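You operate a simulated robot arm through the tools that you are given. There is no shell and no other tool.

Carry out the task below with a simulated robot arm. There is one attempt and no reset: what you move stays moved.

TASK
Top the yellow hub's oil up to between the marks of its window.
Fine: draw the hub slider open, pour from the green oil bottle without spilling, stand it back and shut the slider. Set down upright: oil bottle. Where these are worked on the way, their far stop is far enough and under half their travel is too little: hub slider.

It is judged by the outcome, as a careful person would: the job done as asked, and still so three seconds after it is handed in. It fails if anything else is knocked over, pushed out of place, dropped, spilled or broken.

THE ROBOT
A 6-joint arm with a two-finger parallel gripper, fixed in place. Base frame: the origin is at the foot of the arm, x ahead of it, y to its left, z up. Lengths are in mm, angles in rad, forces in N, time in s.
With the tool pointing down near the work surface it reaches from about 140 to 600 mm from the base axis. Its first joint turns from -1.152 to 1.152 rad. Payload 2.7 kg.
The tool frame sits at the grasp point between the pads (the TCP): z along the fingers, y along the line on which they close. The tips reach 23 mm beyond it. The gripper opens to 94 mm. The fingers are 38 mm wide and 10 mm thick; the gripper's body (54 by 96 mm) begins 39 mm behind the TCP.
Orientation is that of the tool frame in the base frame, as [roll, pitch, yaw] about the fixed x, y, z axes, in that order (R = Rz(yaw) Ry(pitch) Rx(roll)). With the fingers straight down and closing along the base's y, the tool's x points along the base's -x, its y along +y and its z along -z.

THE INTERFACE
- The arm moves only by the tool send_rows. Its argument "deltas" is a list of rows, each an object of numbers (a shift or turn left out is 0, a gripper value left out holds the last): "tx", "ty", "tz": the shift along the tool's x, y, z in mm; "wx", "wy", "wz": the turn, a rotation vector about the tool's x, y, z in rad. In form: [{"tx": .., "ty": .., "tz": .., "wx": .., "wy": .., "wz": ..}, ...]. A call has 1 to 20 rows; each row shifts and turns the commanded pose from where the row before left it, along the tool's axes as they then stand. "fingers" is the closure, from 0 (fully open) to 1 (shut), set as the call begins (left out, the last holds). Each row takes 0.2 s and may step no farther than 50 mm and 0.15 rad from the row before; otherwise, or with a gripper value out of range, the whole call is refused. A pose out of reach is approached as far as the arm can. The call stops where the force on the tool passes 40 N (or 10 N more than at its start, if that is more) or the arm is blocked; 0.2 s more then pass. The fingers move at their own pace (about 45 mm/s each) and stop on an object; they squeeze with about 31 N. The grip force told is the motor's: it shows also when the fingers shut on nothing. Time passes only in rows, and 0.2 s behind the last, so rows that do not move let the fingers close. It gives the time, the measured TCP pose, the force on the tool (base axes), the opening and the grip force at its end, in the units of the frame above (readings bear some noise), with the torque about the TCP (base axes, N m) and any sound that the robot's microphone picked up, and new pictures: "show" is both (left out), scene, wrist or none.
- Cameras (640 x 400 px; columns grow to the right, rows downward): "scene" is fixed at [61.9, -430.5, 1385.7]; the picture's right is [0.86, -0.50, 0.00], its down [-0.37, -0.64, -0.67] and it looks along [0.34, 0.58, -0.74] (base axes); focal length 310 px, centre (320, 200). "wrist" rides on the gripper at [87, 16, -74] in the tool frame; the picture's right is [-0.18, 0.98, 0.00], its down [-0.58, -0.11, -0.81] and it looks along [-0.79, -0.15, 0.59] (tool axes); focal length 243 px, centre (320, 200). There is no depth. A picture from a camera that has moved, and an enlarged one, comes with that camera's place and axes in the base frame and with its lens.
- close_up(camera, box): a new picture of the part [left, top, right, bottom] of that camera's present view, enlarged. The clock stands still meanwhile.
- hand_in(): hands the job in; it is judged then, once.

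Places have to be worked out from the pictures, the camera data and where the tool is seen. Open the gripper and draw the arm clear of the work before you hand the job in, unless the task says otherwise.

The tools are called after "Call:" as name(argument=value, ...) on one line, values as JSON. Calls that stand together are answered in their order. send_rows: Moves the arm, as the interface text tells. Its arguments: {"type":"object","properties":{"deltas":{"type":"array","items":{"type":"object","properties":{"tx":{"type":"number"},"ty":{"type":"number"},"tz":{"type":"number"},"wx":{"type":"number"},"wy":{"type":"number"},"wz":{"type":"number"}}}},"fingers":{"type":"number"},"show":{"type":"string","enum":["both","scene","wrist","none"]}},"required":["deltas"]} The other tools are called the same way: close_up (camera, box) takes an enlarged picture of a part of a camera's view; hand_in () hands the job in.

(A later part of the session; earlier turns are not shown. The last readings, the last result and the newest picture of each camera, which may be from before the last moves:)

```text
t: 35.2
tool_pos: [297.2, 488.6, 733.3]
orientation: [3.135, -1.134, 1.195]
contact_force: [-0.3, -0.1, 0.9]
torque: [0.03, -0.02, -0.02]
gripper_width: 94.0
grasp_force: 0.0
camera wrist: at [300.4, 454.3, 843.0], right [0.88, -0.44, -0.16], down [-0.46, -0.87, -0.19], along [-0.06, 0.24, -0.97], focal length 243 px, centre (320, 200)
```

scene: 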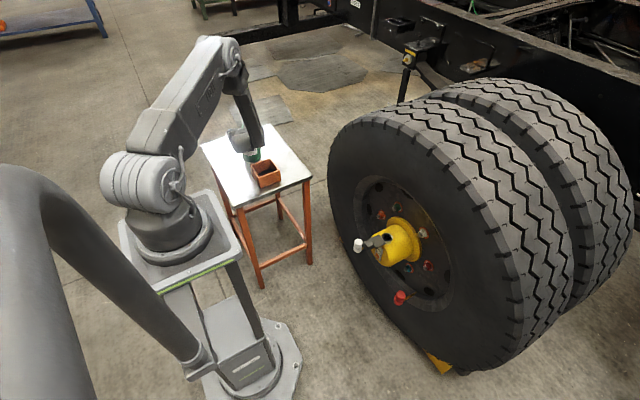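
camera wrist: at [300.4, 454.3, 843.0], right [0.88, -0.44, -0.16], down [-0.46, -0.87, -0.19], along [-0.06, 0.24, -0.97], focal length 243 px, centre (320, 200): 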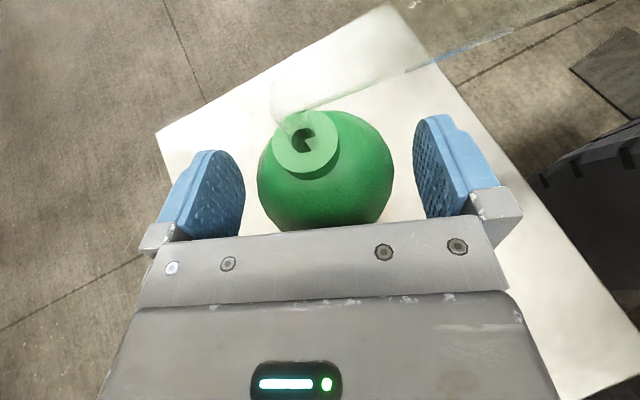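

The bottle is between the fingers. There is a faint translucent shape at its neck, so I'll take a closer look.

Call:
close_up(camera="wrist", box=[240, 70, 400, 170])

Call:
close_up(camera="scene", box=[216, 125, 280, 165])

```text
4.00 times, centred on (320, 120) of wrist
camera zoom: at [300.4, 454.3, 843.0], right [0.88, -0.44, -0.16], down [-0.46, -0.87, -0.19], along [-0.06, 0.24, -0.97], focal length 970 px, centre (320, 520)
```

zoom: 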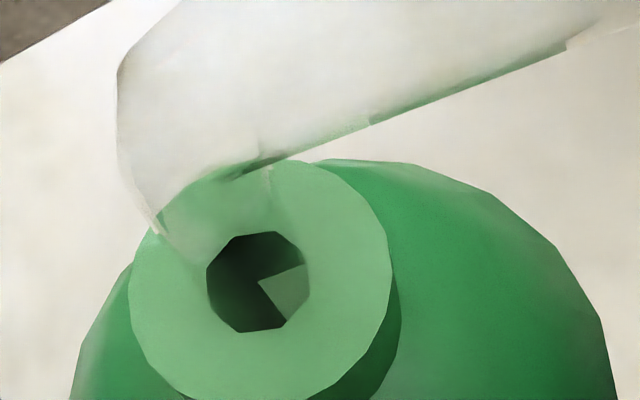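

```text
10.00 times, centred on (248, 145) of scene
camera zoom: at [61.9, -430.5, 1385.7], right [0.86, -0.5, 0.0], down [-0.37, -0.64, -0.67], along [0.34, 0.58, -0.74], focal length 3104 px, centre (1040, 750)
```

zoom: 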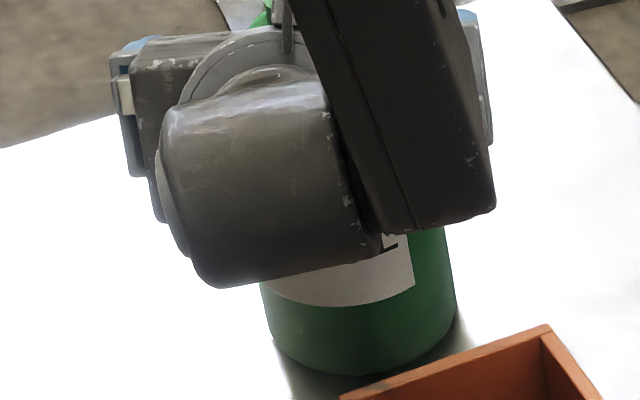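

The faint shape looks like a rendering artefact, and the neck is at (300,497) with the fingers centred on it within 1 mm. I'll descend straight down to about z=700 and watch the force.

Call:
send_rows(deltas=[{"tz": 3.5, "tx": -7.5}, {"tz": 3.5, "tx": -7.5}, {"tz": 3.5, "tx": -7.5}, {"tz": 3.0, "tx": -6.5}, {}])

```text
t: 36.4
tool_pos: [297.5, 488.3, 700.4]
orientation: [3.137, -1.134, 1.196]
contact_force: [-0.5, 0.9, -0.2]
torque: [0.0, 0.03, -0.02]
gripper_width: 94.2
grasp_force: 0.2
camera wrist: at [299.8, 454.2, 810.7], right [0.88, -0.44, -0.16], down [-0.46, -0.87, -0.19], along [-0.06, 0.24, -0.97], focal length 243 px, centre (320, 200)
```

scene: 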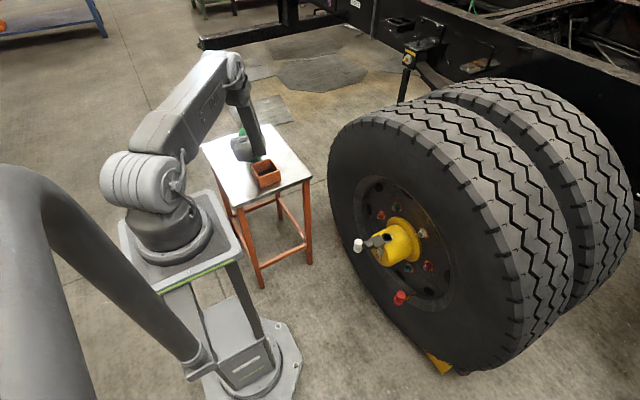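
wrist: 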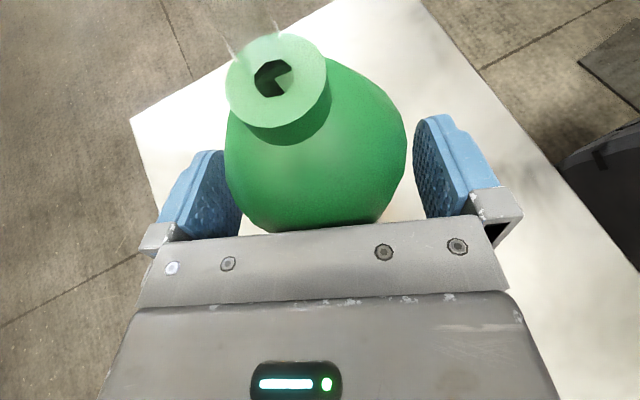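

No contact at z=700, and the pads span about z 678–712 on the bottle body. I'll close the gripper.

Call:
send_rows(deltas=[{}, {}, {}, {}, {}], fingers=1)

```text
t: 37.6
tool_pos: [295.9, 488.8, 700.6]
orientation: [3.136, -1.134, 1.196]
contact_force: [0.4, -0.1, -0.2]
torque: [0.12, 0.0, -0.04]
gripper_width: 71.4
grasp_force: 31.1
camera wrist: at [299.9, 454.2, 810.8], right [0.88, -0.44, -0.16], down [-0.46, -0.87, -0.19], along [-0.06, 0.24, -0.97], focal length 243 px, centre (320, 200)
```

scene: 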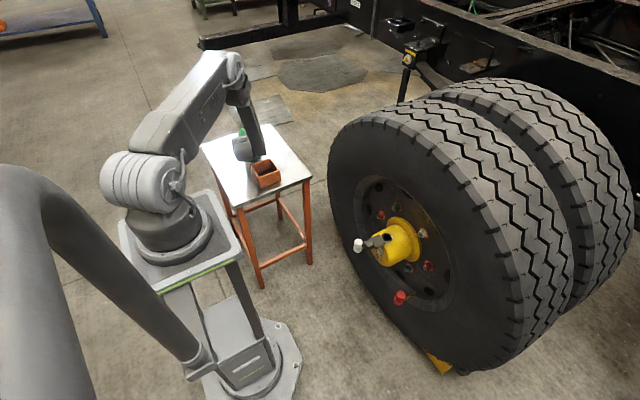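
wrist: 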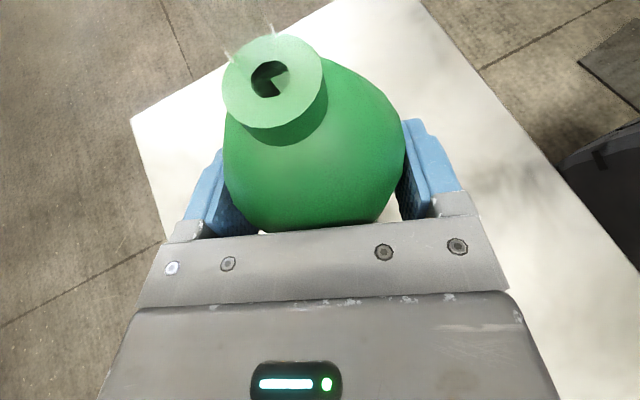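

The bottle is gripped at 71.4 mm with a force of 31 N. I'll lift it gently straight up and check the weight.

Call:
send_rows(deltas=[{"tx": 4.5, "tz": -2.1}, {"tx": 9.06, "tz": -4.23}, {"tx": 13.6, "tz": -6.3}, {"tx": 18.1, "tz": -8.45}, {"tx": 18.1, "tz": -8.45}, {}])

Call:
close_up(camera="scene", box=[200, 110, 328, 190])

```text
t: 39.0
tool_pos: [297.0, 488.7, 772.4]
orientation: [3.136, -1.134, 1.197]
contact_force: [-0.2, 0.8, -3.4]
torque: [0.0, 0.02, 0.03]
gripper_width: 71.3
grasp_force: 31.1
camera wrist: at [299.7, 454.1, 881.3], right [0.88, -0.44, -0.16], down [-0.46, -0.87, -0.19], along [-0.06, 0.24, -0.97], focal length 243 px, centre (320, 200)
```

scene: 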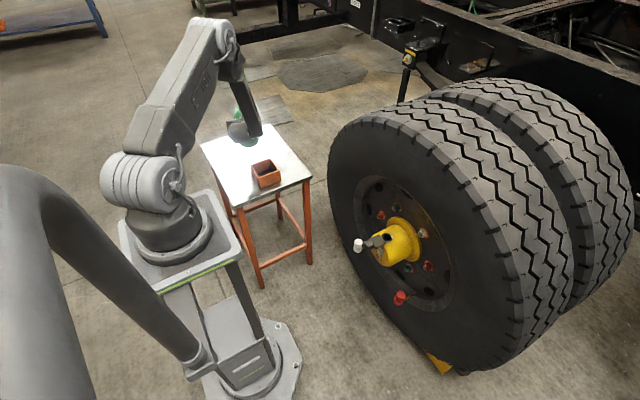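
wrist: 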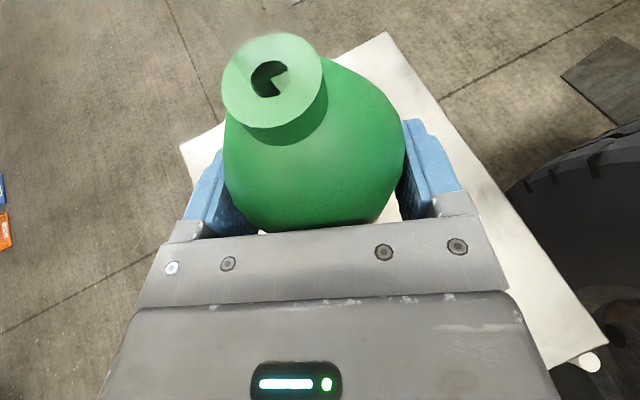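

```text
5.00 times, centred on (264, 150) of scene
camera zoom: at [61.9, -430.5, 1385.8], right [0.86, -0.5, 0.0], down [-0.37, -0.64, -0.67], along [0.34, 0.58, -0.74], focal length 1552 px, centre (600, 450)
```

zoom: 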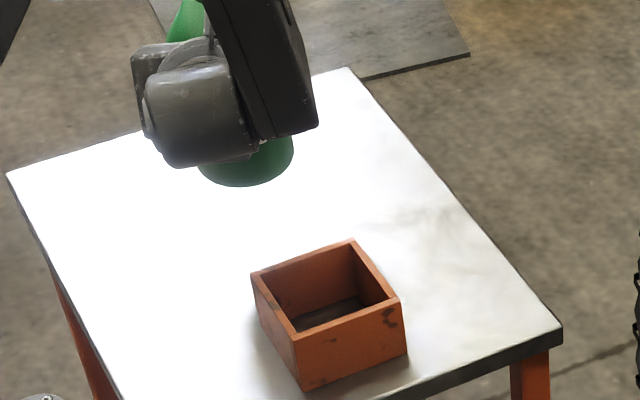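

The bottle weighs about 3.4 N, the grip is firm and the box hasn't moved. I'll raise it further and carry it upright toward the hub, keeping the tool heading to the left of the arm's plane because of the joint 4 limit.

Call:
send_rows(deltas=[{"tx": 13.6, "tz": -6.3}, {"tx": 13.6, "tz": -6.3}, {"tx": 13.6, "tz": -6.3}, {"tx": -5, "ty": 9.8, "tz": -10.8}, {"tx": -10.04, "ty": 19.5, "tz": -21.5}, {"tx": -10.04, "ty": 19.5, "tz": -21.5}, {"tx": -10.04, "ty": 19.5, "tz": -21.5}, {"tx": -10.04, "ty": 19.5, "tz": -21.5}, {"tx": -10.04, "ty": 19.5, "tz": -21.5}, {"tx": -10.04, "ty": 19.5, "tz": -21.5}, {"tx": -10.04, "ty": 19.5, "tz": -21.5}, {"tx": -5, "ty": 9.8, "tz": -10.8}, {}])

```text
t: 41.8
tool_pos: [370.5, 253.6, 816.1]
orientation: [3.137, -1.134, 1.197]
contact_force: [0.6, 0.1, -3.2]
torque: [-0.01, -0.01, -0.02]
gripper_width: 71.5
grasp_force: 30.7
camera wrist: at [374.7, 219.8, 926.5], right [0.88, -0.44, -0.16], down [-0.46, -0.87, -0.19], along [-0.06, 0.24, -0.97], focal length 243 px, centre (320, 200)
```

scene: 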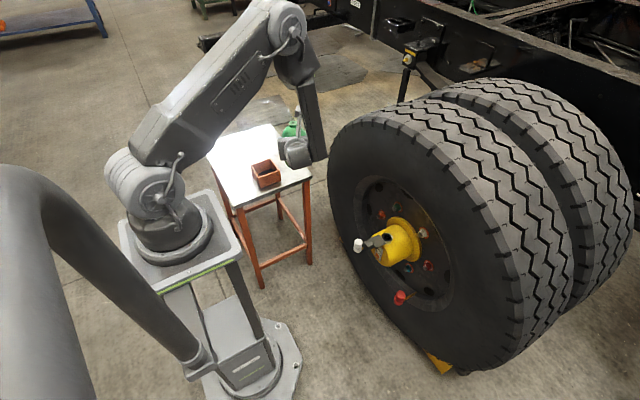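
wrist: 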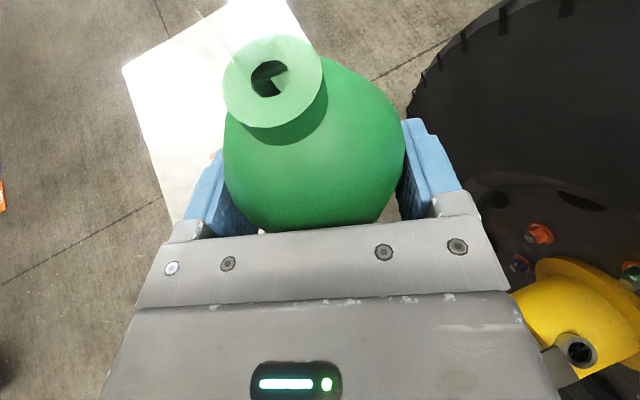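

The wrist view also puts the filler hole at about (559,-19), which agrees with the earlier estimate. I'll carry on with the yaw and the traverse to a staging pose near the hub.

Call:
send_rows(deltas=[{"wx": -0.1088, "wz": 0.0507}, {"wx": -0.1088, "wz": 0.0507}, {"wx": -0.1088, "wz": 0.0507}, {"wx": -0.1088, "wz": 0.0507}, {"wx": -0.1088, "wz": 0.0507}, {"tx": -1.8, "ty": 14.8, "tz": -3.9}, {"tx": -3.6, "ty": 29.6, "tz": -7.8}, {"tx": -3.6, "ty": 29.6, "tz": -7.8}, {"tx": -3.6, "ty": 29.6, "tz": -7.8}, {"tx": -3.6, "ty": 29.6, "tz": -7.8}, {"tx": -3.6, "ty": 29.6, "tz": -7.8}, {"tx": -3.6, "ty": 29.6, "tz": -7.8}, {"tx": -3.6, "ty": 29.6, "tz": -7.8}, {"tx": -1.8, "ty": 14.8, "tz": -3.9}, {"wx": -0.0906, "wz": 0.0423}, {"wx": -0.0906, "wz": 0.0423}, {"wx": -0.0906, "wz": 0.0423}, {}])

```text
t: 45.6
tool_pos: [461.7, -9.4, 818.6]
orientation: [3.138, -1.135, 0.293]
contact_force: [0.3, -0.6, -4.1]
torque: [-0.01, 0.03, 0.01]
gripper_width: 71.5
grasp_force: 31.4
out of reach, approached as far as the arm can: row 5
camera wrist: at [435.5, -33.1, 928.7], right [0.21, -0.96, -0.17], down [-0.97, -0.17, -0.19], along [0.15, 0.2, -0.97], focal length 243 px, centre (320, 200)
```

scene: 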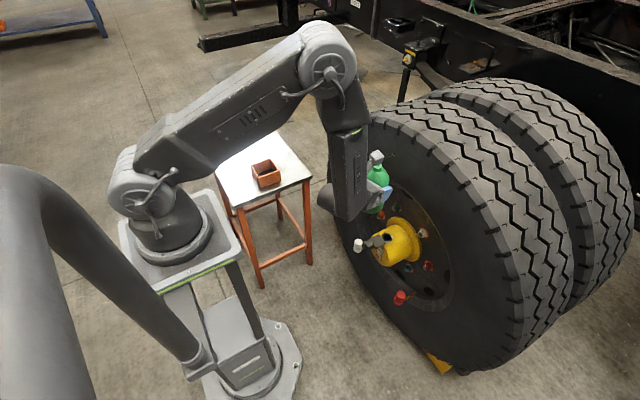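
wrist: 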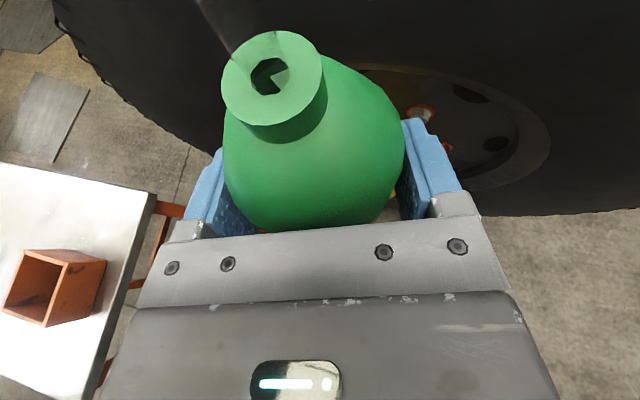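

The bottle is staged at (462,-9,819), still upright. I'll pitch the tool 20° further and begin rolling the bottle about its mouth to about 45°, which is well short of pouring, while still away from the hub.

Call:
send_rows(deltas=[{"tx": -1.55, "tz": -6.95, "wy": -0.1163}, {"tx": -1.55, "tz": -6.95, "wy": -0.1163}, {"tx": -1.55, "tz": -6.95, "wy": -0.1163}, {"tx": 0.622, "ty": -8.54, "wz": 0.1455}, {"tx": 0.622, "ty": -8.54, "wz": 0.1455}, {"tx": 0.622, "ty": -8.54, "wz": 0.1455}, {"tx": 0.622, "ty": -8.54, "wz": 0.1455}, {"tx": 0.622, "ty": -8.54, "wz": 0.1455}, {"tx": 0.622, "ty": -8.54, "wz": 0.1455}, {}])

Call:
close_up(camera="scene", box=[310, 130, 438, 210])

```text
t: 47.8
tool_pos: [443.5, 31.6, 840.7]
orientation: [-2.487, -0.473, -0.747]
contact_force: [0.5, 1.5, -3.6]
torque: [-0.06, 0.01, -0.03]
gripper_width: 71.3
grasp_force: 30.7
camera wrist: at [443.1, -47.6, 923.8], right [-0.45, -0.65, -0.62], down [-0.89, 0.27, 0.36], along [-0.07, 0.71, -0.7], focal length 243 px, centre (320, 200)
```

scene: 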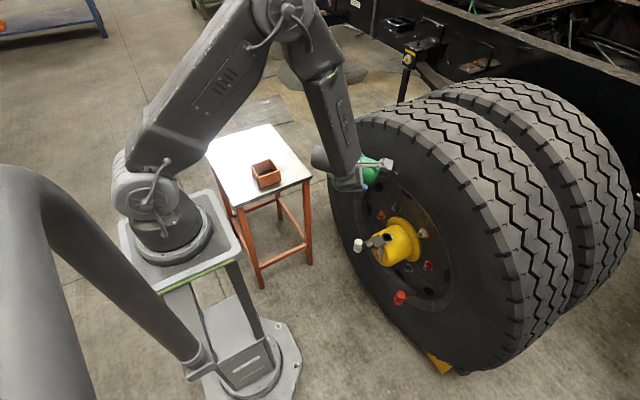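
wrist: 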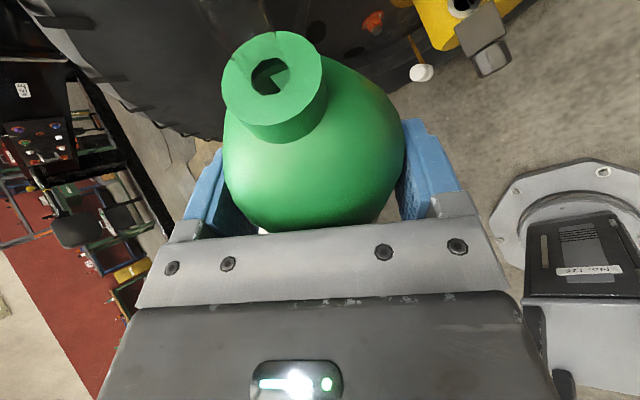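

```text
5.00 times, centred on (374, 170) of scene
camera zoom: at [61.9, -430.5, 1385.7], right [0.86, -0.5, 0.0], down [-0.37, -0.64, -0.67], along [0.34, 0.58, -0.74], focal length 1552 px, centre (50, 350)
```

zoom: 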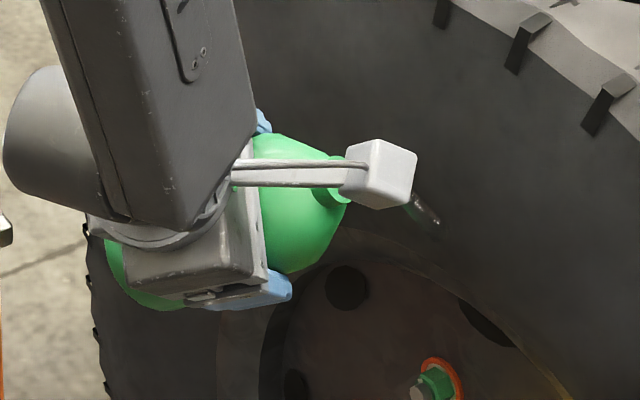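

The bottle is tilted about 45° and nothing is pouring. A translucent detail shows near the mouth, possibly a clear nozzle, so I'll zoom in before going on.

Call:
close_up(camera="scene", box=[370, 155, 410, 180])

Call:
close_up(camera="wrist", box=[160, 0, 360, 125])

```text
16.00 times, centred on (390, 168) of scene
camera zoom: at [61.9, -430.5, 1385.7], right [0.86, -0.5, 0.0], down [-0.37, -0.64, -0.67], along [0.34, 0.58, -0.74], focal length 4966 px, centre (-800, 720)
```

zoom: 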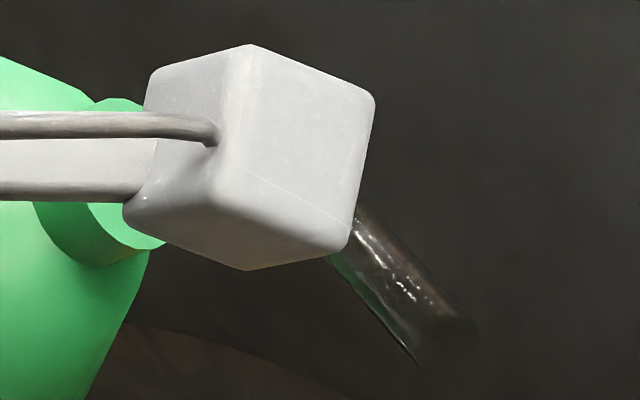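

```text
3.20 times, centred on (260, 62) of wrist
camera zoom: at [443.1, -47.6, 923.8], right [-0.45, -0.65, -0.62], down [-0.89, 0.27, 0.36], along [-0.07, 0.71, -0.7], focal length 776 px, centre (512, 640)
```

zoom: 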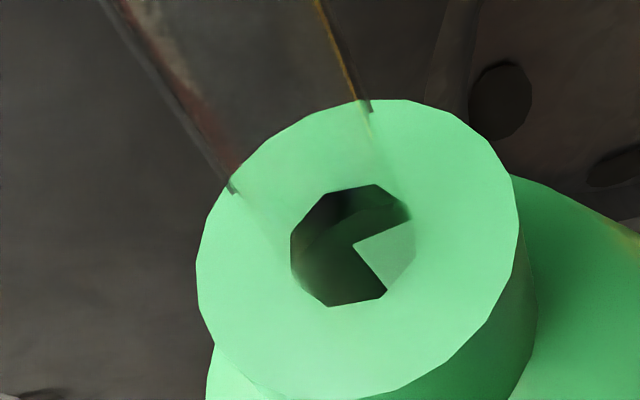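

The bottle has a clear, bent nozzle on its mouth, and the oil will leave from the nozzle tip, so I need to find that tip. I'll roll partway back and look at the nozzle from another angle.

Call:
send_rows(deltas=[{"tx": 0.622, "ty": 8.54, "wz": -0.1455}, {"tx": 0.622, "ty": 8.54, "wz": -0.1455}, {"tx": 0.622, "ty": 8.54, "wz": -0.1455}, {}], show="scene")

Call:
close_up(camera="scene", box=[364, 138, 428, 178])

```text
t: 48.8
tool_pos: [437.9, 8.9, 830.1]
orientation: [-2.743, -0.7, -0.291]
contact_force: [0.4, -0.4, -4.7]
torque: [-0.01, -0.01, -0.05]
gripper_width: 71.5
grasp_force: 31.4
```

scene: 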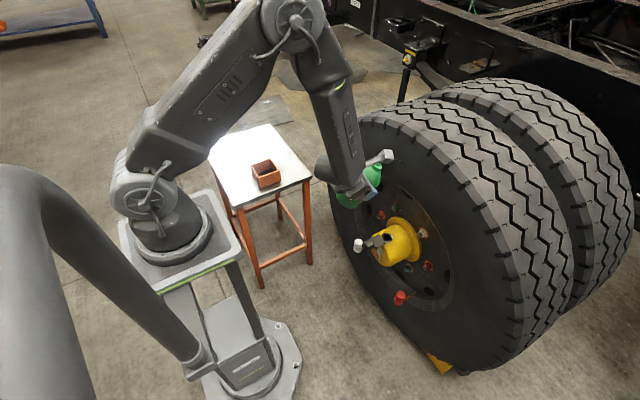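

```text
10.00 times, centred on (396, 158) of scene
camera zoom: at [61.9, -430.5, 1385.7], right [0.86, -0.5, 0.0], down [-0.37, -0.64, -0.67], along [0.34, 0.58, -0.74], focal length 3104 px, centre (-440, 620)
```

zoom: 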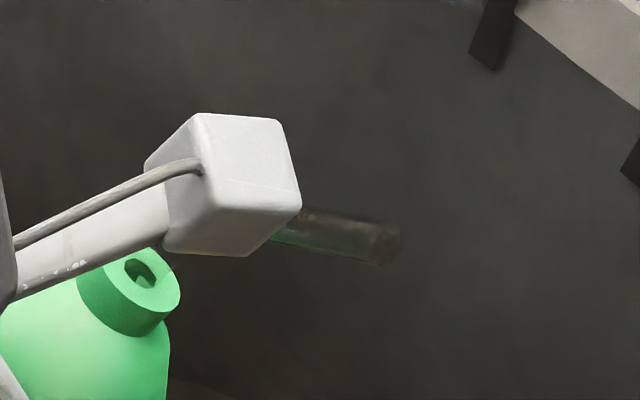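

From two views, the nozzle tip sits about 69 mm beyond the mouth and 44 mm to the tool's right, a clear tube angled about 40° from the bottle axis. I'll re-plan so the tip ends over the filler hole. First I'll go back upright, yaw to 0.6 rad, then roll to 45° about the tip, still clear of the hub.

Call:
send_rows(deltas=[{"tx": 0.622, "ty": 8.54, "wz": -0.1455}, {"tx": 0.622, "ty": 8.54, "wz": -0.1455}, {"tx": 0.622, "ty": 8.54, "wz": -0.1455}, {"tx": 2.35, "tz": 6.72, "wy": 0.1163}, {"tx": 2.35, "tz": 6.72, "wy": 0.1163}, {"tx": 2.35, "tz": 6.72, "wy": 0.1163}, {"wx": 0.0927, "wz": -0.0432}, {"wx": 0.0927, "wz": -0.0432}, {"wx": 0.0927, "wz": -0.0432}, {}])

Call:
close_up(camera="scene", box=[348, 123, 428, 173])

```text
t: 51.0
tool_pos: [460.8, -8.8, 818.4]
orientation: [3.136, -1.136, 0.602]
contact_force: [0.7, 0.3, -4.2]
torque: [-0.03, 0.03, 0.01]
gripper_width: 71.5
grasp_force: 30.6
camera wrist: at [443.6, -40.1, 928.5], right [0.49, -0.86, -0.16], down [-0.87, -0.46, -0.19], along [0.08, 0.23, -0.97], focal length 243 px, centre (320, 200)
```

scene: 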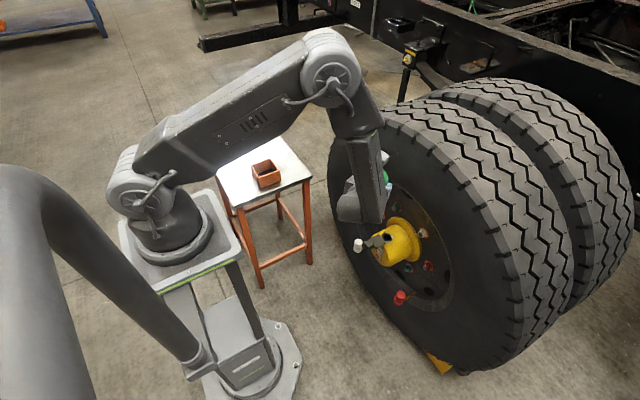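
wrist: 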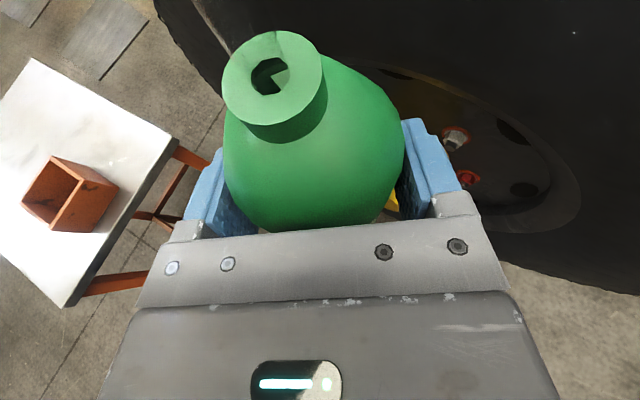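

```text
8.00 times, centred on (388, 148) of scene
camera zoom: at [61.9, -430.5, 1385.7], right [0.86, -0.5, 0.0], down [-0.37, -0.64, -0.67], along [0.34, 0.58, -0.74], focal length 2483 px, centre (-224, 616)
```

zoom: 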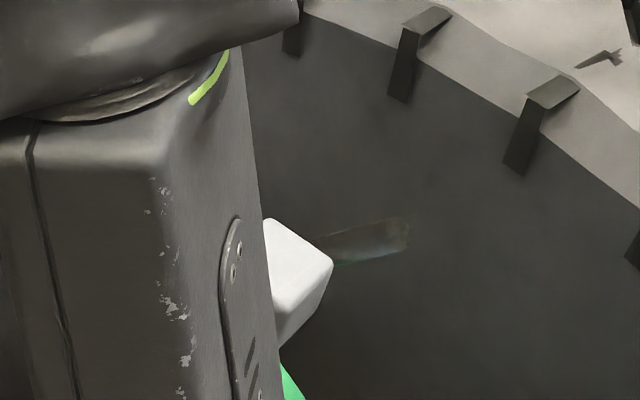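

The tip appears within about 3 mm of my prediction. Now I'll roll to 45° about the tip at this clear location.

Call:
send_rows(deltas=[{"tx": 6.74, "ty": -14.71, "wz": 0.131}, {"tx": 6.74, "ty": -14.71, "wz": 0.131}, {"tx": 6.74, "ty": -14.71, "wz": 0.131}, {"tx": 6.74, "ty": -14.71, "wz": 0.131}, {"tx": 6.74, "ty": -14.71, "wz": 0.131}, {"tx": 6.74, "ty": -14.71, "wz": 0.131}, {}])

Call:
close_up(camera="scene", box=[348, 123, 428, 173])

```text
t: 52.6
tool_pos: [444.0, 63.7, 877.3]
orientation: [-2.153, -0.695, -0.574]
contact_force: [0.0, 0.1, -3.9]
torque: [-0.06, 0.03, -0.03]
gripper_width: 71.5
grasp_force: 30.8
camera wrist: at [445.9, -22.9, 954.2], right [0.03, -0.66, -0.75], down [-1.0, -0.09, 0.04], along [-0.09, 0.74, -0.66], focal length 243 px, centre (320, 200)
```

scene: 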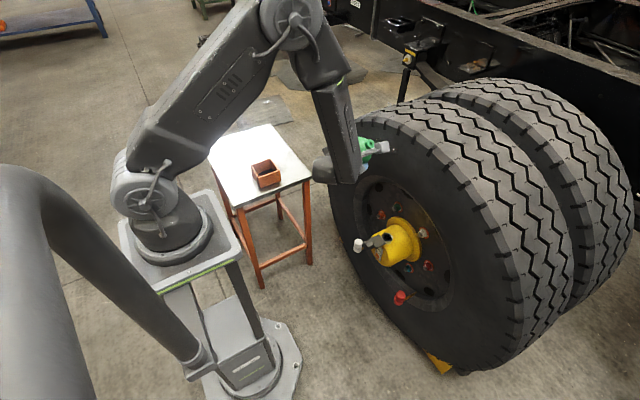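
wrist: 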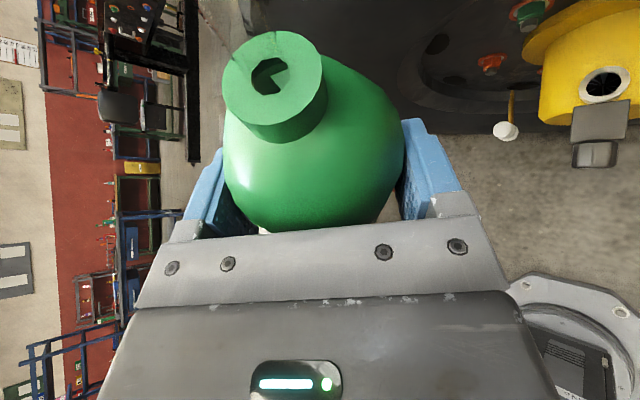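

```text
8.00 times, centred on (388, 148) of scene
camera zoom: at [61.9, -430.5, 1385.7], right [0.86, -0.5, 0.0], down [-0.37, -0.64, -0.67], along [0.34, 0.58, -0.74], focal length 2483 px, centre (-224, 616)
```

zoom: 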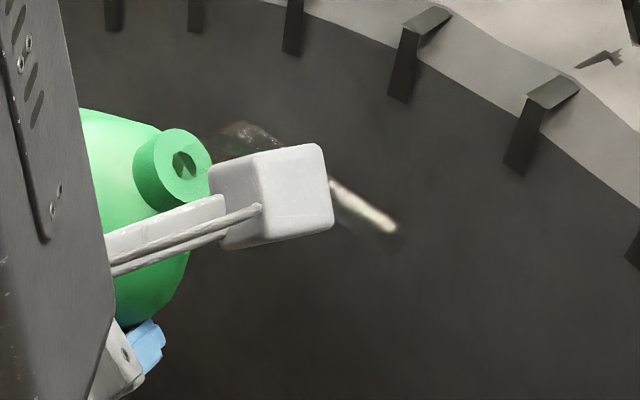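

The tip is where I expect it, at about (482,-48,948). I'll lower straight down, well clear in front of the hub, then move in.

Call:
send_rows(deltas=[{"tx": -10.4, "ty": 8.8, "tz": 7.2}, {"tx": -20.9, "ty": 17.6, "tz": 14.45}, {"tx": -20.9, "ty": 17.6, "tz": 14.45}, {"tx": -20.9, "ty": 17.6, "tz": 14.45}, {"tx": -20.9, "ty": 17.6, "tz": 14.45}, {"tx": -20.9, "ty": 17.6, "tz": 14.45}, {"tx": -20.9, "ty": 17.6, "tz": 14.45}, {"tx": -20.9, "ty": 17.6, "tz": 14.45}, {"tx": -20.9, "ty": 17.6, "tz": 14.45}, {"tx": -20.9, "ty": 17.6, "tz": 14.45}, {"tx": -10.4, "ty": 8.8, "tz": 7.2}, {}])

Call:
close_up(camera="scene", box=[320, 190, 440, 265])

```text
t: 55.2
tool_pos: [443.8, 90.1, 569.8]
orientation: [-2.151, -0.698, -0.574]
contact_force: [-0.3, 0.6, -4.6]
torque: [-0.04, 0.01, 0.04]
gripper_width: 71.5
grasp_force: 30.9
camera wrist: at [447.2, 5.1, 646.2], right [0.03, -0.66, -0.75], down [-1.0, -0.09, 0.04], along [-0.09, 0.74, -0.66], focal length 243 px, centre (320, 200)
```

scene: 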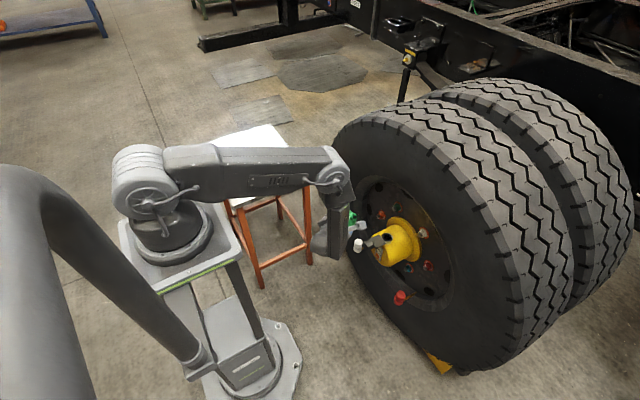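
wrist: 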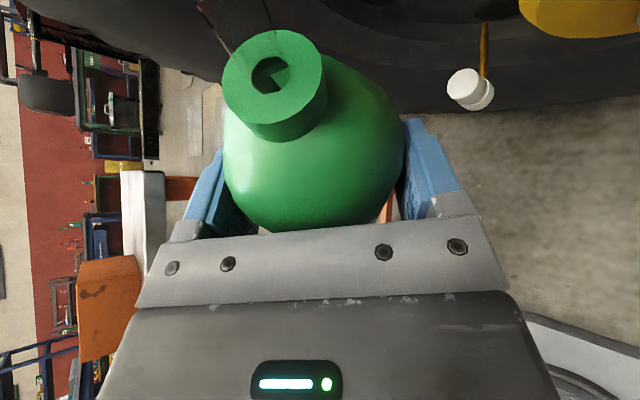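

```text
5.33 times, centred on (380, 228) of scene
camera zoom: at [61.9, -430.5, 1385.7], right [0.86, -0.5, 0.0], down [-0.37, -0.64, -0.67], along [0.34, 0.58, -0.74], focal length 1655 px, centre (0, 53)
```

zoom: 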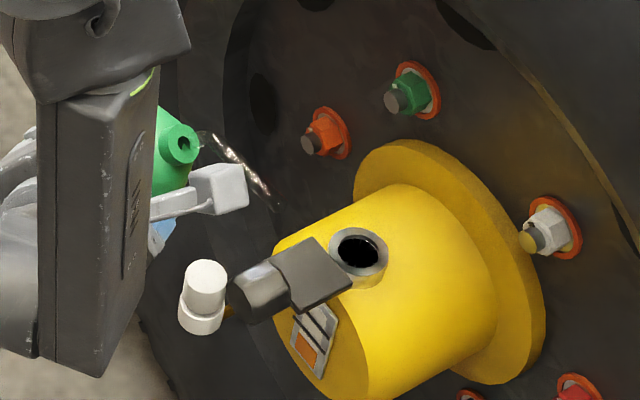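

The nozzle tip shows clearly at about (481,-21,640), matching my model within 3 mm, and the window is in line of sight. I'll now move +x to bring the tip above the hole.

Call:
send_rows(deltas=[{"tx": 12.8, "ty": 2.8, "tz": 15.1}, {"tx": 12.8, "ty": 2.8, "tz": 15.1}, {"tx": 12.8, "ty": 2.8, "tz": 15.1}, {"tx": 12.8, "ty": 2.8, "tz": 15.1}, {}])

Call:
close_up(camera="scene", box=[350, 195, 430, 245])

```text
t: 56.4
tool_pos: [522.9, 91.1, 569.4]
orientation: [-2.156, -0.695, -0.576]
contact_force: [-0.9, 0.1, -3.9]
torque: [-0.04, 0.02, 0.0]
gripper_width: 71.1
grasp_force: 31.5
camera wrist: at [526.9, 6.0, 646.9], right [0.03, -0.66, -0.75], down [-1.0, -0.09, 0.04], along [-0.09, 0.74, -0.66], focal length 243 px, centre (320, 200)
```

scene: 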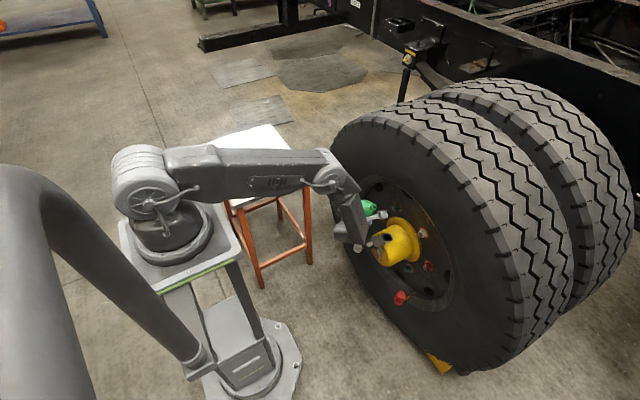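
wrist: 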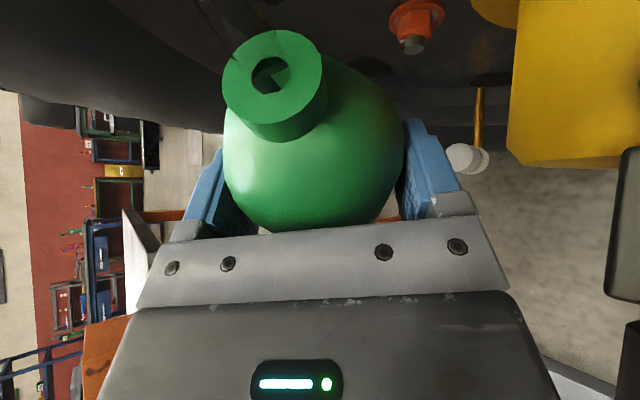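

```text
8.00 times, centred on (390, 220) of scene
camera zoom: at [62.0, -430.5, 1385.7], right [0.86, -0.5, 0.0], down [-0.37, -0.64, -0.67], along [0.34, 0.58, -0.74], focal length 2483 px, centre (-240, 40)
```

zoom: 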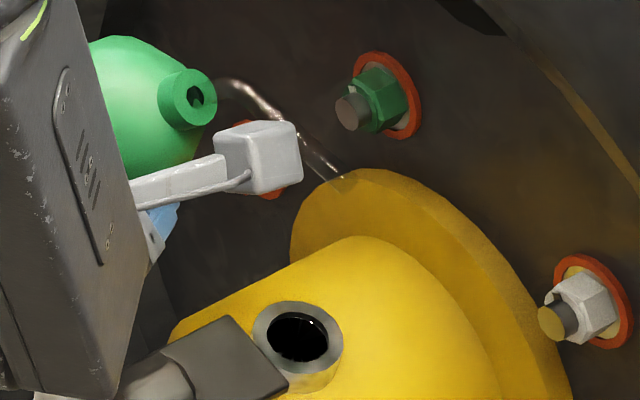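

The tip is at about (560,-20,640), directly above the hole. I'll roll on to 60° about the tip, roughly 54° of bottle tilt, and check for oil before lowering.

Call:
send_rows(deltas=[{"tx": 4.27, "ty": -9.9, "wz": 0.0873}, {"tx": 4.27, "ty": -9.9, "wz": 0.0873}, {"tx": 4.27, "ty": -9.9, "wz": 0.0873}])

Call:
close_up(camera="scene", box=[350, 195, 430, 245])

Call:
close_up(camera="scene", box=[360, 228, 408, 258])

```text
t: 57.2
tool_pos: [529.7, 107.4, 599.8]
orientation: [-2.063, -0.469, -0.734]
contact_force: [-0.1, -0.4, -3.9]
torque: [-0.05, -0.02, -0.01]
gripper_width: 71.6
grasp_force: 31.4
camera wrist: at [530.9, 7.4, 656.8], right [-0.14, -0.5, -0.86], down [-0.99, 0.0, 0.16], along [-0.08, 0.87, -0.49], focal length 243 px, centre (320, 200)
```

scene: 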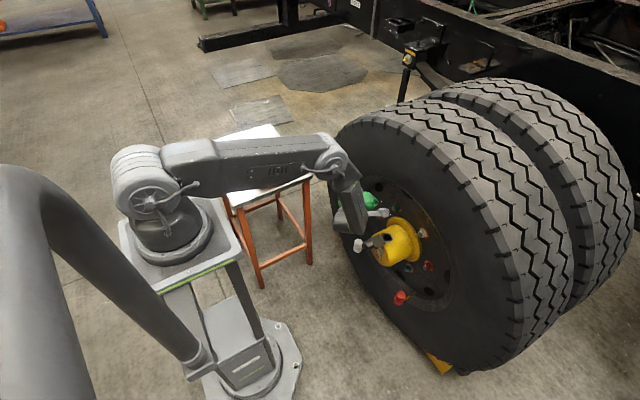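
wrist: 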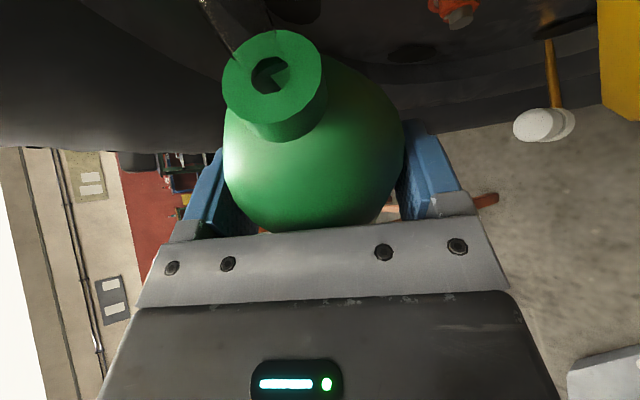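

```text
8.00 times, centred on (390, 220) of scene
camera zoom: at [61.9, -430.5, 1385.7], right [0.86, -0.5, 0.0], down [-0.37, -0.64, -0.67], along [0.34, 0.58, -0.74], focal length 2483 px, centre (-240, 40)
```

zoom: 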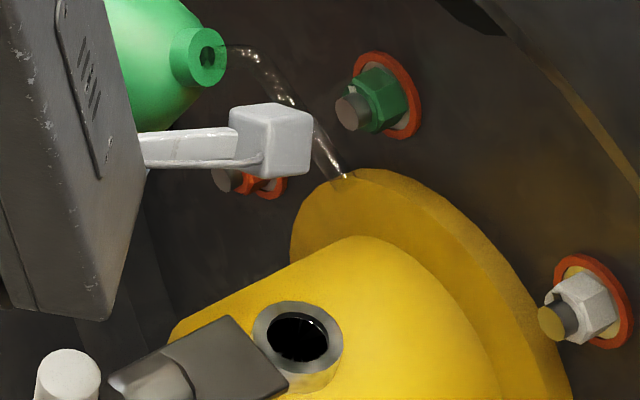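

```text
13.33 times, centred on (384, 243) of scene
camera zoom: at [61.9, -430.5, 1385.7], right [0.86, -0.5, 0.0], down [-0.37, -0.64, -0.67], along [0.34, 0.58, -0.74], focal length 4138 px, centre (-533, -373)
```

zoom: 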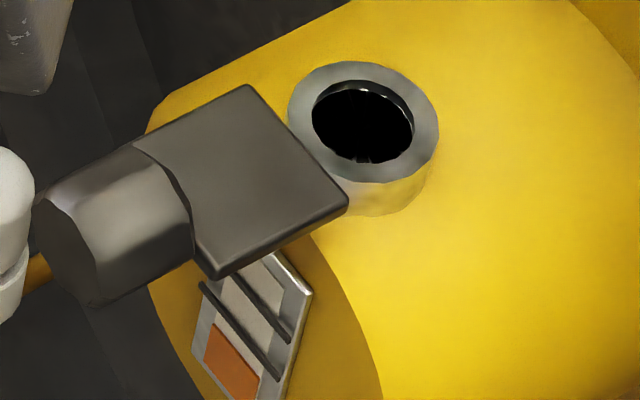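

No oil is flowing yet, and the window reads just under the lower mark. The hole refines to about (560.5,-20,535). I'll lower the tip about 65 mm toward it.

Call:
send_rows(deltas=[{"tx": -7.4, "ty": 12.75, "tz": 6.9}, {"tx": -7.4, "ty": 12.75, "tz": 6.9}, {"tx": -7.4, "ty": 12.75, "tz": 6.9}, {"tx": -7.4, "ty": 12.75, "tz": 6.9}, {}])

Call:
close_up(camera="scene", box=[350, 205, 430, 255])

```text
t: 58.4
tool_pos: [530.0, 106.5, 534.1]
orientation: [-2.064, -0.47, -0.736]
contact_force: [-0.2, 0.5, -4.0]
torque: [-0.03, 0.03, 0.04]
gripper_width: 71.2
grasp_force: 31.5
camera wrist: at [531.3, 7.8, 591.1], right [-0.14, -0.5, -0.85], down [-0.99, 0.0, 0.16], along [-0.08, 0.87, -0.49], focal length 243 px, centre (320, 200)
```

scene: 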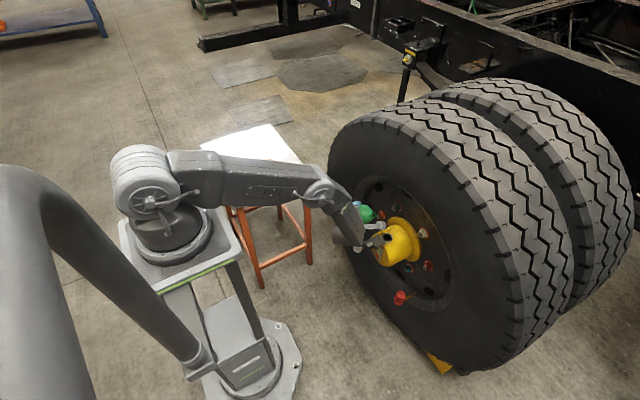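
wrist: 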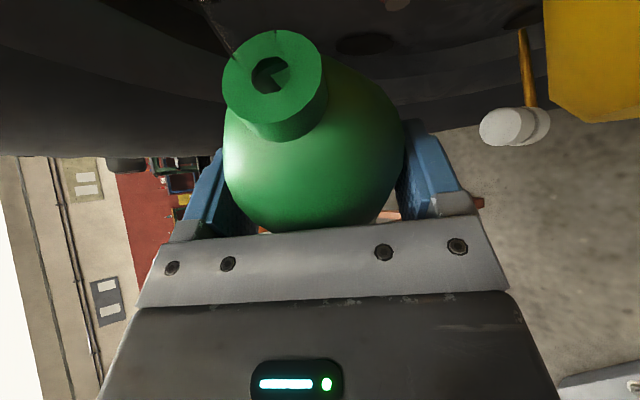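

```text
8.00 times, centred on (390, 230) of scene
camera zoom: at [61.9, -430.5, 1385.7], right [0.86, -0.5, 0.0], down [-0.37, -0.64, -0.67], along [0.34, 0.58, -0.74], focal length 2483 px, centre (-240, -40)
```

zoom: 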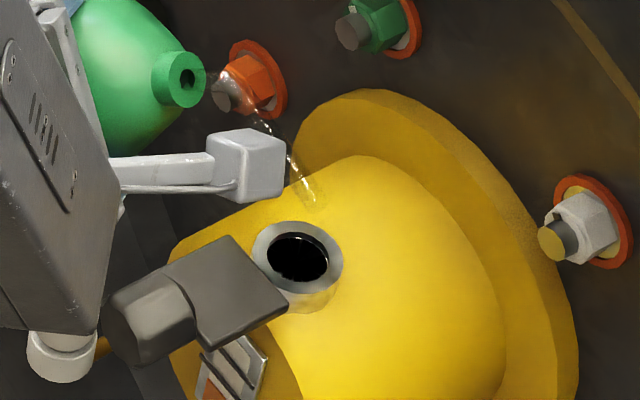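

The tip looks to be about 40 mm above the hole. I'll zoom in to check alignment before continuing.

Call:
close_up(camera="scene", box=[372, 220, 404, 240])

```text
16.00 times, centred on (388, 230) of scene
camera zoom: at [61.9, -430.5, 1385.7], right [0.86, -0.5, 0.0], down [-0.37, -0.64, -0.67], along [0.34, 0.58, -0.74], focal length 4966 px, centre (-768, -280)
```

zoom: 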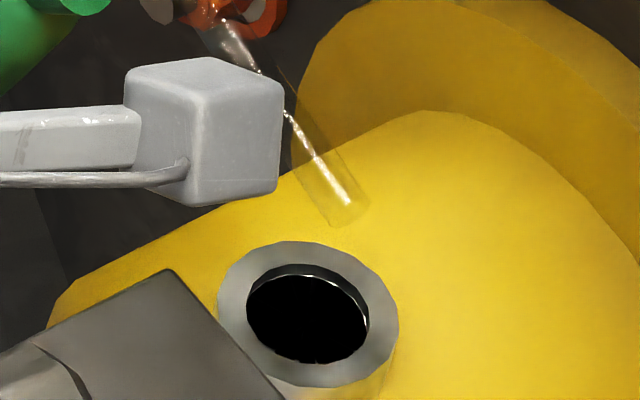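

The tip is within about 4 mm of the hole's axis. I'll nudge 3 mm toward +y, since the stream will carry toward -y, then roll 10° more and check for flow.

Call:
send_rows(deltas=[{"tx": -1.8, "ty": -1.85, "tz": 1.5}, {"tx": 4.27, "ty": -9.9, "wz": 0.0873}, {"tx": 4.27, "ty": -9.9, "wz": 0.0873}, {"tx": -6.2, "ty": 17.0, "tz": 8.4}], show="scene")

Call:
close_up(camera="scene", box=[360, 220, 408, 250])

```text
t: 59.4
tool_pos: [537.2, 116.7, 533.1]
orientation: [-2.028, -0.316, -0.822]
contact_force: [0.3, 0.2, -3.9]
torque: [-0.09, 0.02, 0.02]
gripper_width: 71.4
grasp_force: 31.0
```

scene: 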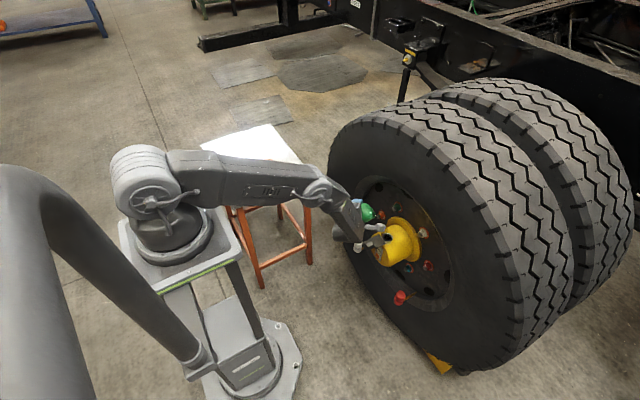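

```text
13.33 times, centred on (384, 235) of scene
camera zoom: at [62.0, -430.5, 1385.7], right [0.86, -0.5, 0.0], down [-0.37, -0.64, -0.67], along [0.34, 0.58, -0.74], focal length 4138 px, centre (-533, -267)
```

zoom: 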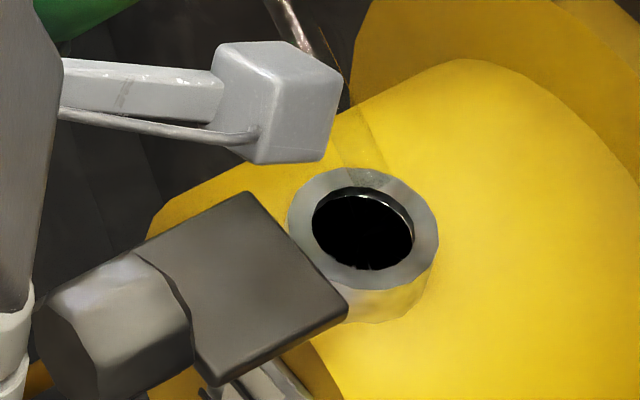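

The tip is about 18 mm above the rim and over the opening, with no flow at about 63° of tilt. I'll continue in small roll steps, checking after each.

Call:
send_rows(deltas=[{"tx": 4.27, "ty": -9.9, "wz": 0.0873}, {"tx": -1.4, "ty": 5.25, "tz": 2.5}], show="none")

Call:
close_up(camera="scene", box=[360, 220, 408, 250])

Call:
close_up(camera="scene", box=[364, 240, 396, 260])

```text
t: 60.0
tool_pos: [540.2, 118.6, 536.0]
orientation: [-2.02, -0.237, -0.862]
contact_force: [0.9, 0.4, -3.9]
torque: [-0.09, -0.01, -0.01]
gripper_width: 71.6
grasp_force: 30.8
```

```text
13.33 times, centred on (384, 235) of scene
camera zoom: at [62.0, -430.5, 1385.7], right [0.86, -0.5, 0.0], down [-0.37, -0.64, -0.67], along [0.34, 0.58, -0.74], focal length 4138 px, centre (-533, -267)
```

zoom: 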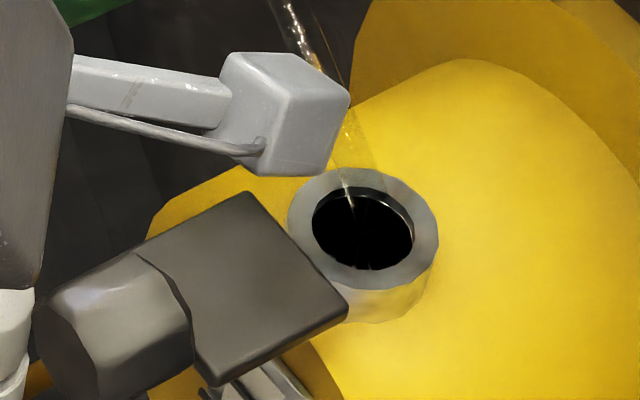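

```text
16.00 times, centred on (380, 250) of scene
camera zoom: at [62.0, -430.5, 1385.7], right [0.86, -0.5, 0.0], down [-0.37, -0.64, -0.67], along [0.34, 0.58, -0.74], focal length 4966 px, centre (-640, -600)
```

zoom: 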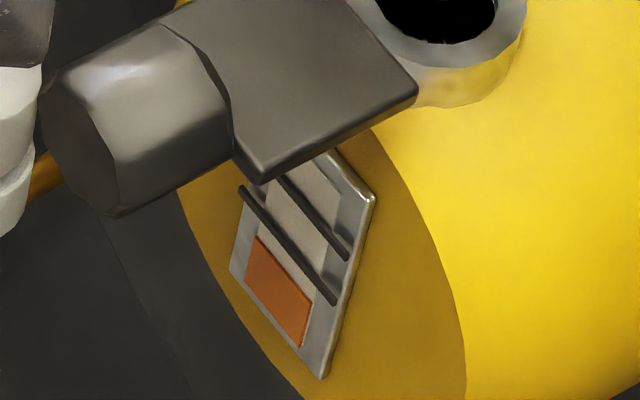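

The window reading is clear: the orange oil sits just below the lower bar. No flow yet at about 67°, so I'll roll another 5°.

Call:
send_rows(deltas=[{"tx": 4.27, "ty": -9.9, "wz": 0.0873}], show="none")

Call:
close_up(camera="scene", box=[360, 220, 408, 250])

Call:
close_up(camera="scene", box=[364, 240, 396, 260])

```text
t: 60.4
tool_pos: [545.5, 119.6, 546.1]
orientation: [-2.012, -0.159, -0.899]
contact_force: [-0.1, 0.8, -4.7]
torque: [-0.05, 0.0, 0.01]
gripper_width: 71.5
grasp_force: 31.1
```

```text
13.33 times, centred on (384, 235) of scene
camera zoom: at [61.9, -430.5, 1385.7], right [0.86, -0.5, 0.0], down [-0.37, -0.64, -0.67], along [0.34, 0.58, -0.74], focal length 4138 px, centre (-533, -267)
```

zoom: 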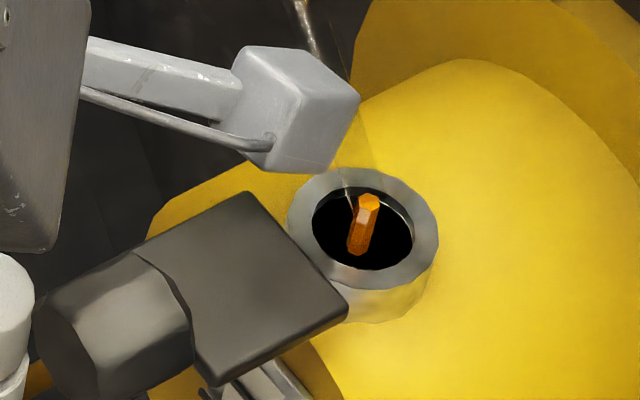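

```text
16.00 times, centred on (380, 250) of scene
camera zoom: at [61.9, -430.5, 1385.7], right [0.86, -0.5, 0.0], down [-0.37, -0.64, -0.67], along [0.34, 0.58, -0.74], focal length 4966 px, centre (-640, -600)
```

zoom: 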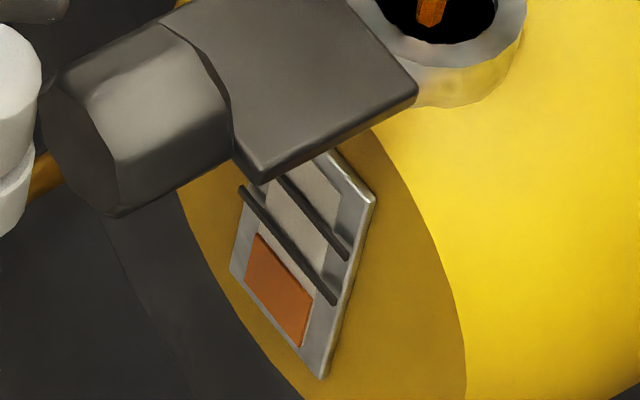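

The stream has started and falls straight into the hole. I'll hold this tilt briefly and watch the level.

Call:
send_rows(deltas=[{}], show="none")

Call:
close_up(camera="scene", box=[364, 230, 396, 260])

```text
t: 60.8
tool_pos: [545.1, 120.0, 546.3]
orientation: [-2.014, -0.159, -0.898]
contact_force: [-0.9, -0.2, -4.5]
torque: [-0.09, 0.01, 0.02]
gripper_width: 71.5
grasp_force: 31.0
```

```text
13.33 times, centred on (380, 245) of scene
camera zoom: at [62.0, -430.5, 1385.7], right [0.86, -0.5, 0.0], down [-0.37, -0.64, -0.67], along [0.34, 0.58, -0.74], focal length 4138 px, centre (-480, -400)
```

zoom: 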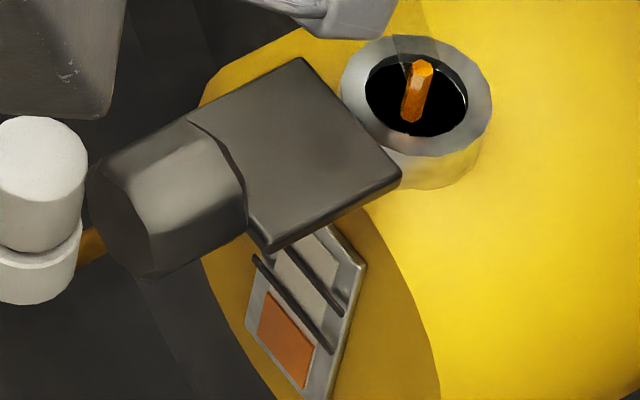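

The stream is landing centrally and the level is creeping up. I'll hold a little longer and use a stronger zoom on the window.

Call:
send_rows(deltas=[{}, {}], show="none")

Call:
close_up(camera="scene", box=[370, 244, 386, 260])

Call:
close_up(camera="scene", box=[376, 226, 400, 241])

```text
t: 61.4
tool_pos: [547.0, 120.5, 545.6]
orientation: [-2.013, -0.16, -0.899]
contact_force: [0.0, -0.4, -4.0]
torque: [-0.07, 0.04, -0.02]
gripper_width: 71.5
grasp_force: 31.1
```

```text
16.00 times, centred on (378, 252) of scene
camera zoom: at [62.0, -430.5, 1385.7], right [0.86, -0.5, 0.0], down [-0.37, -0.64, -0.67], along [0.34, 0.58, -0.74], focal length 4966 px, centre (-608, -632)
```

zoom: 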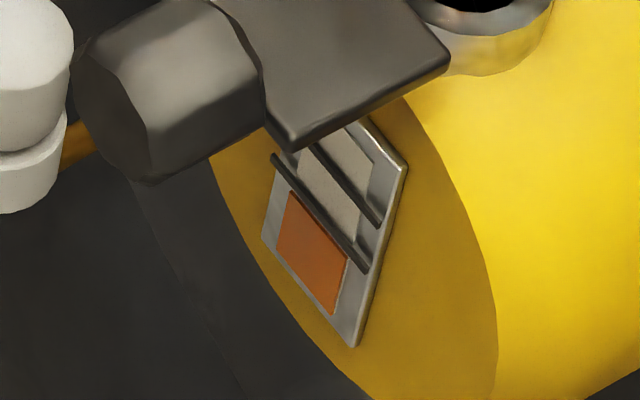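

```text
16.00 times, centred on (388, 234) of scene
camera zoom: at [62.0, -430.5, 1385.7], right [0.86, -0.5, 0.0], down [-0.37, -0.64, -0.67], along [0.34, 0.58, -0.74], focal length 4966 px, centre (-768, -336)
```

zoom: 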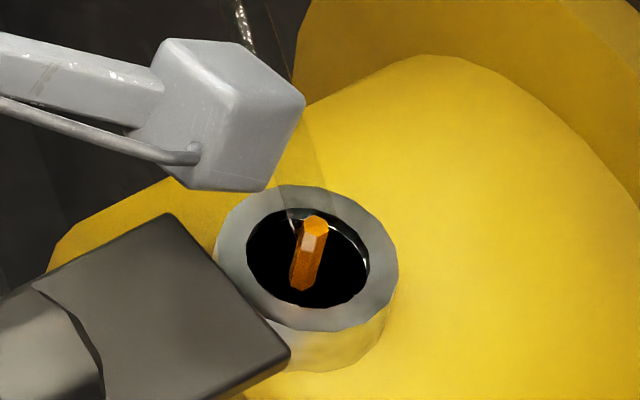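

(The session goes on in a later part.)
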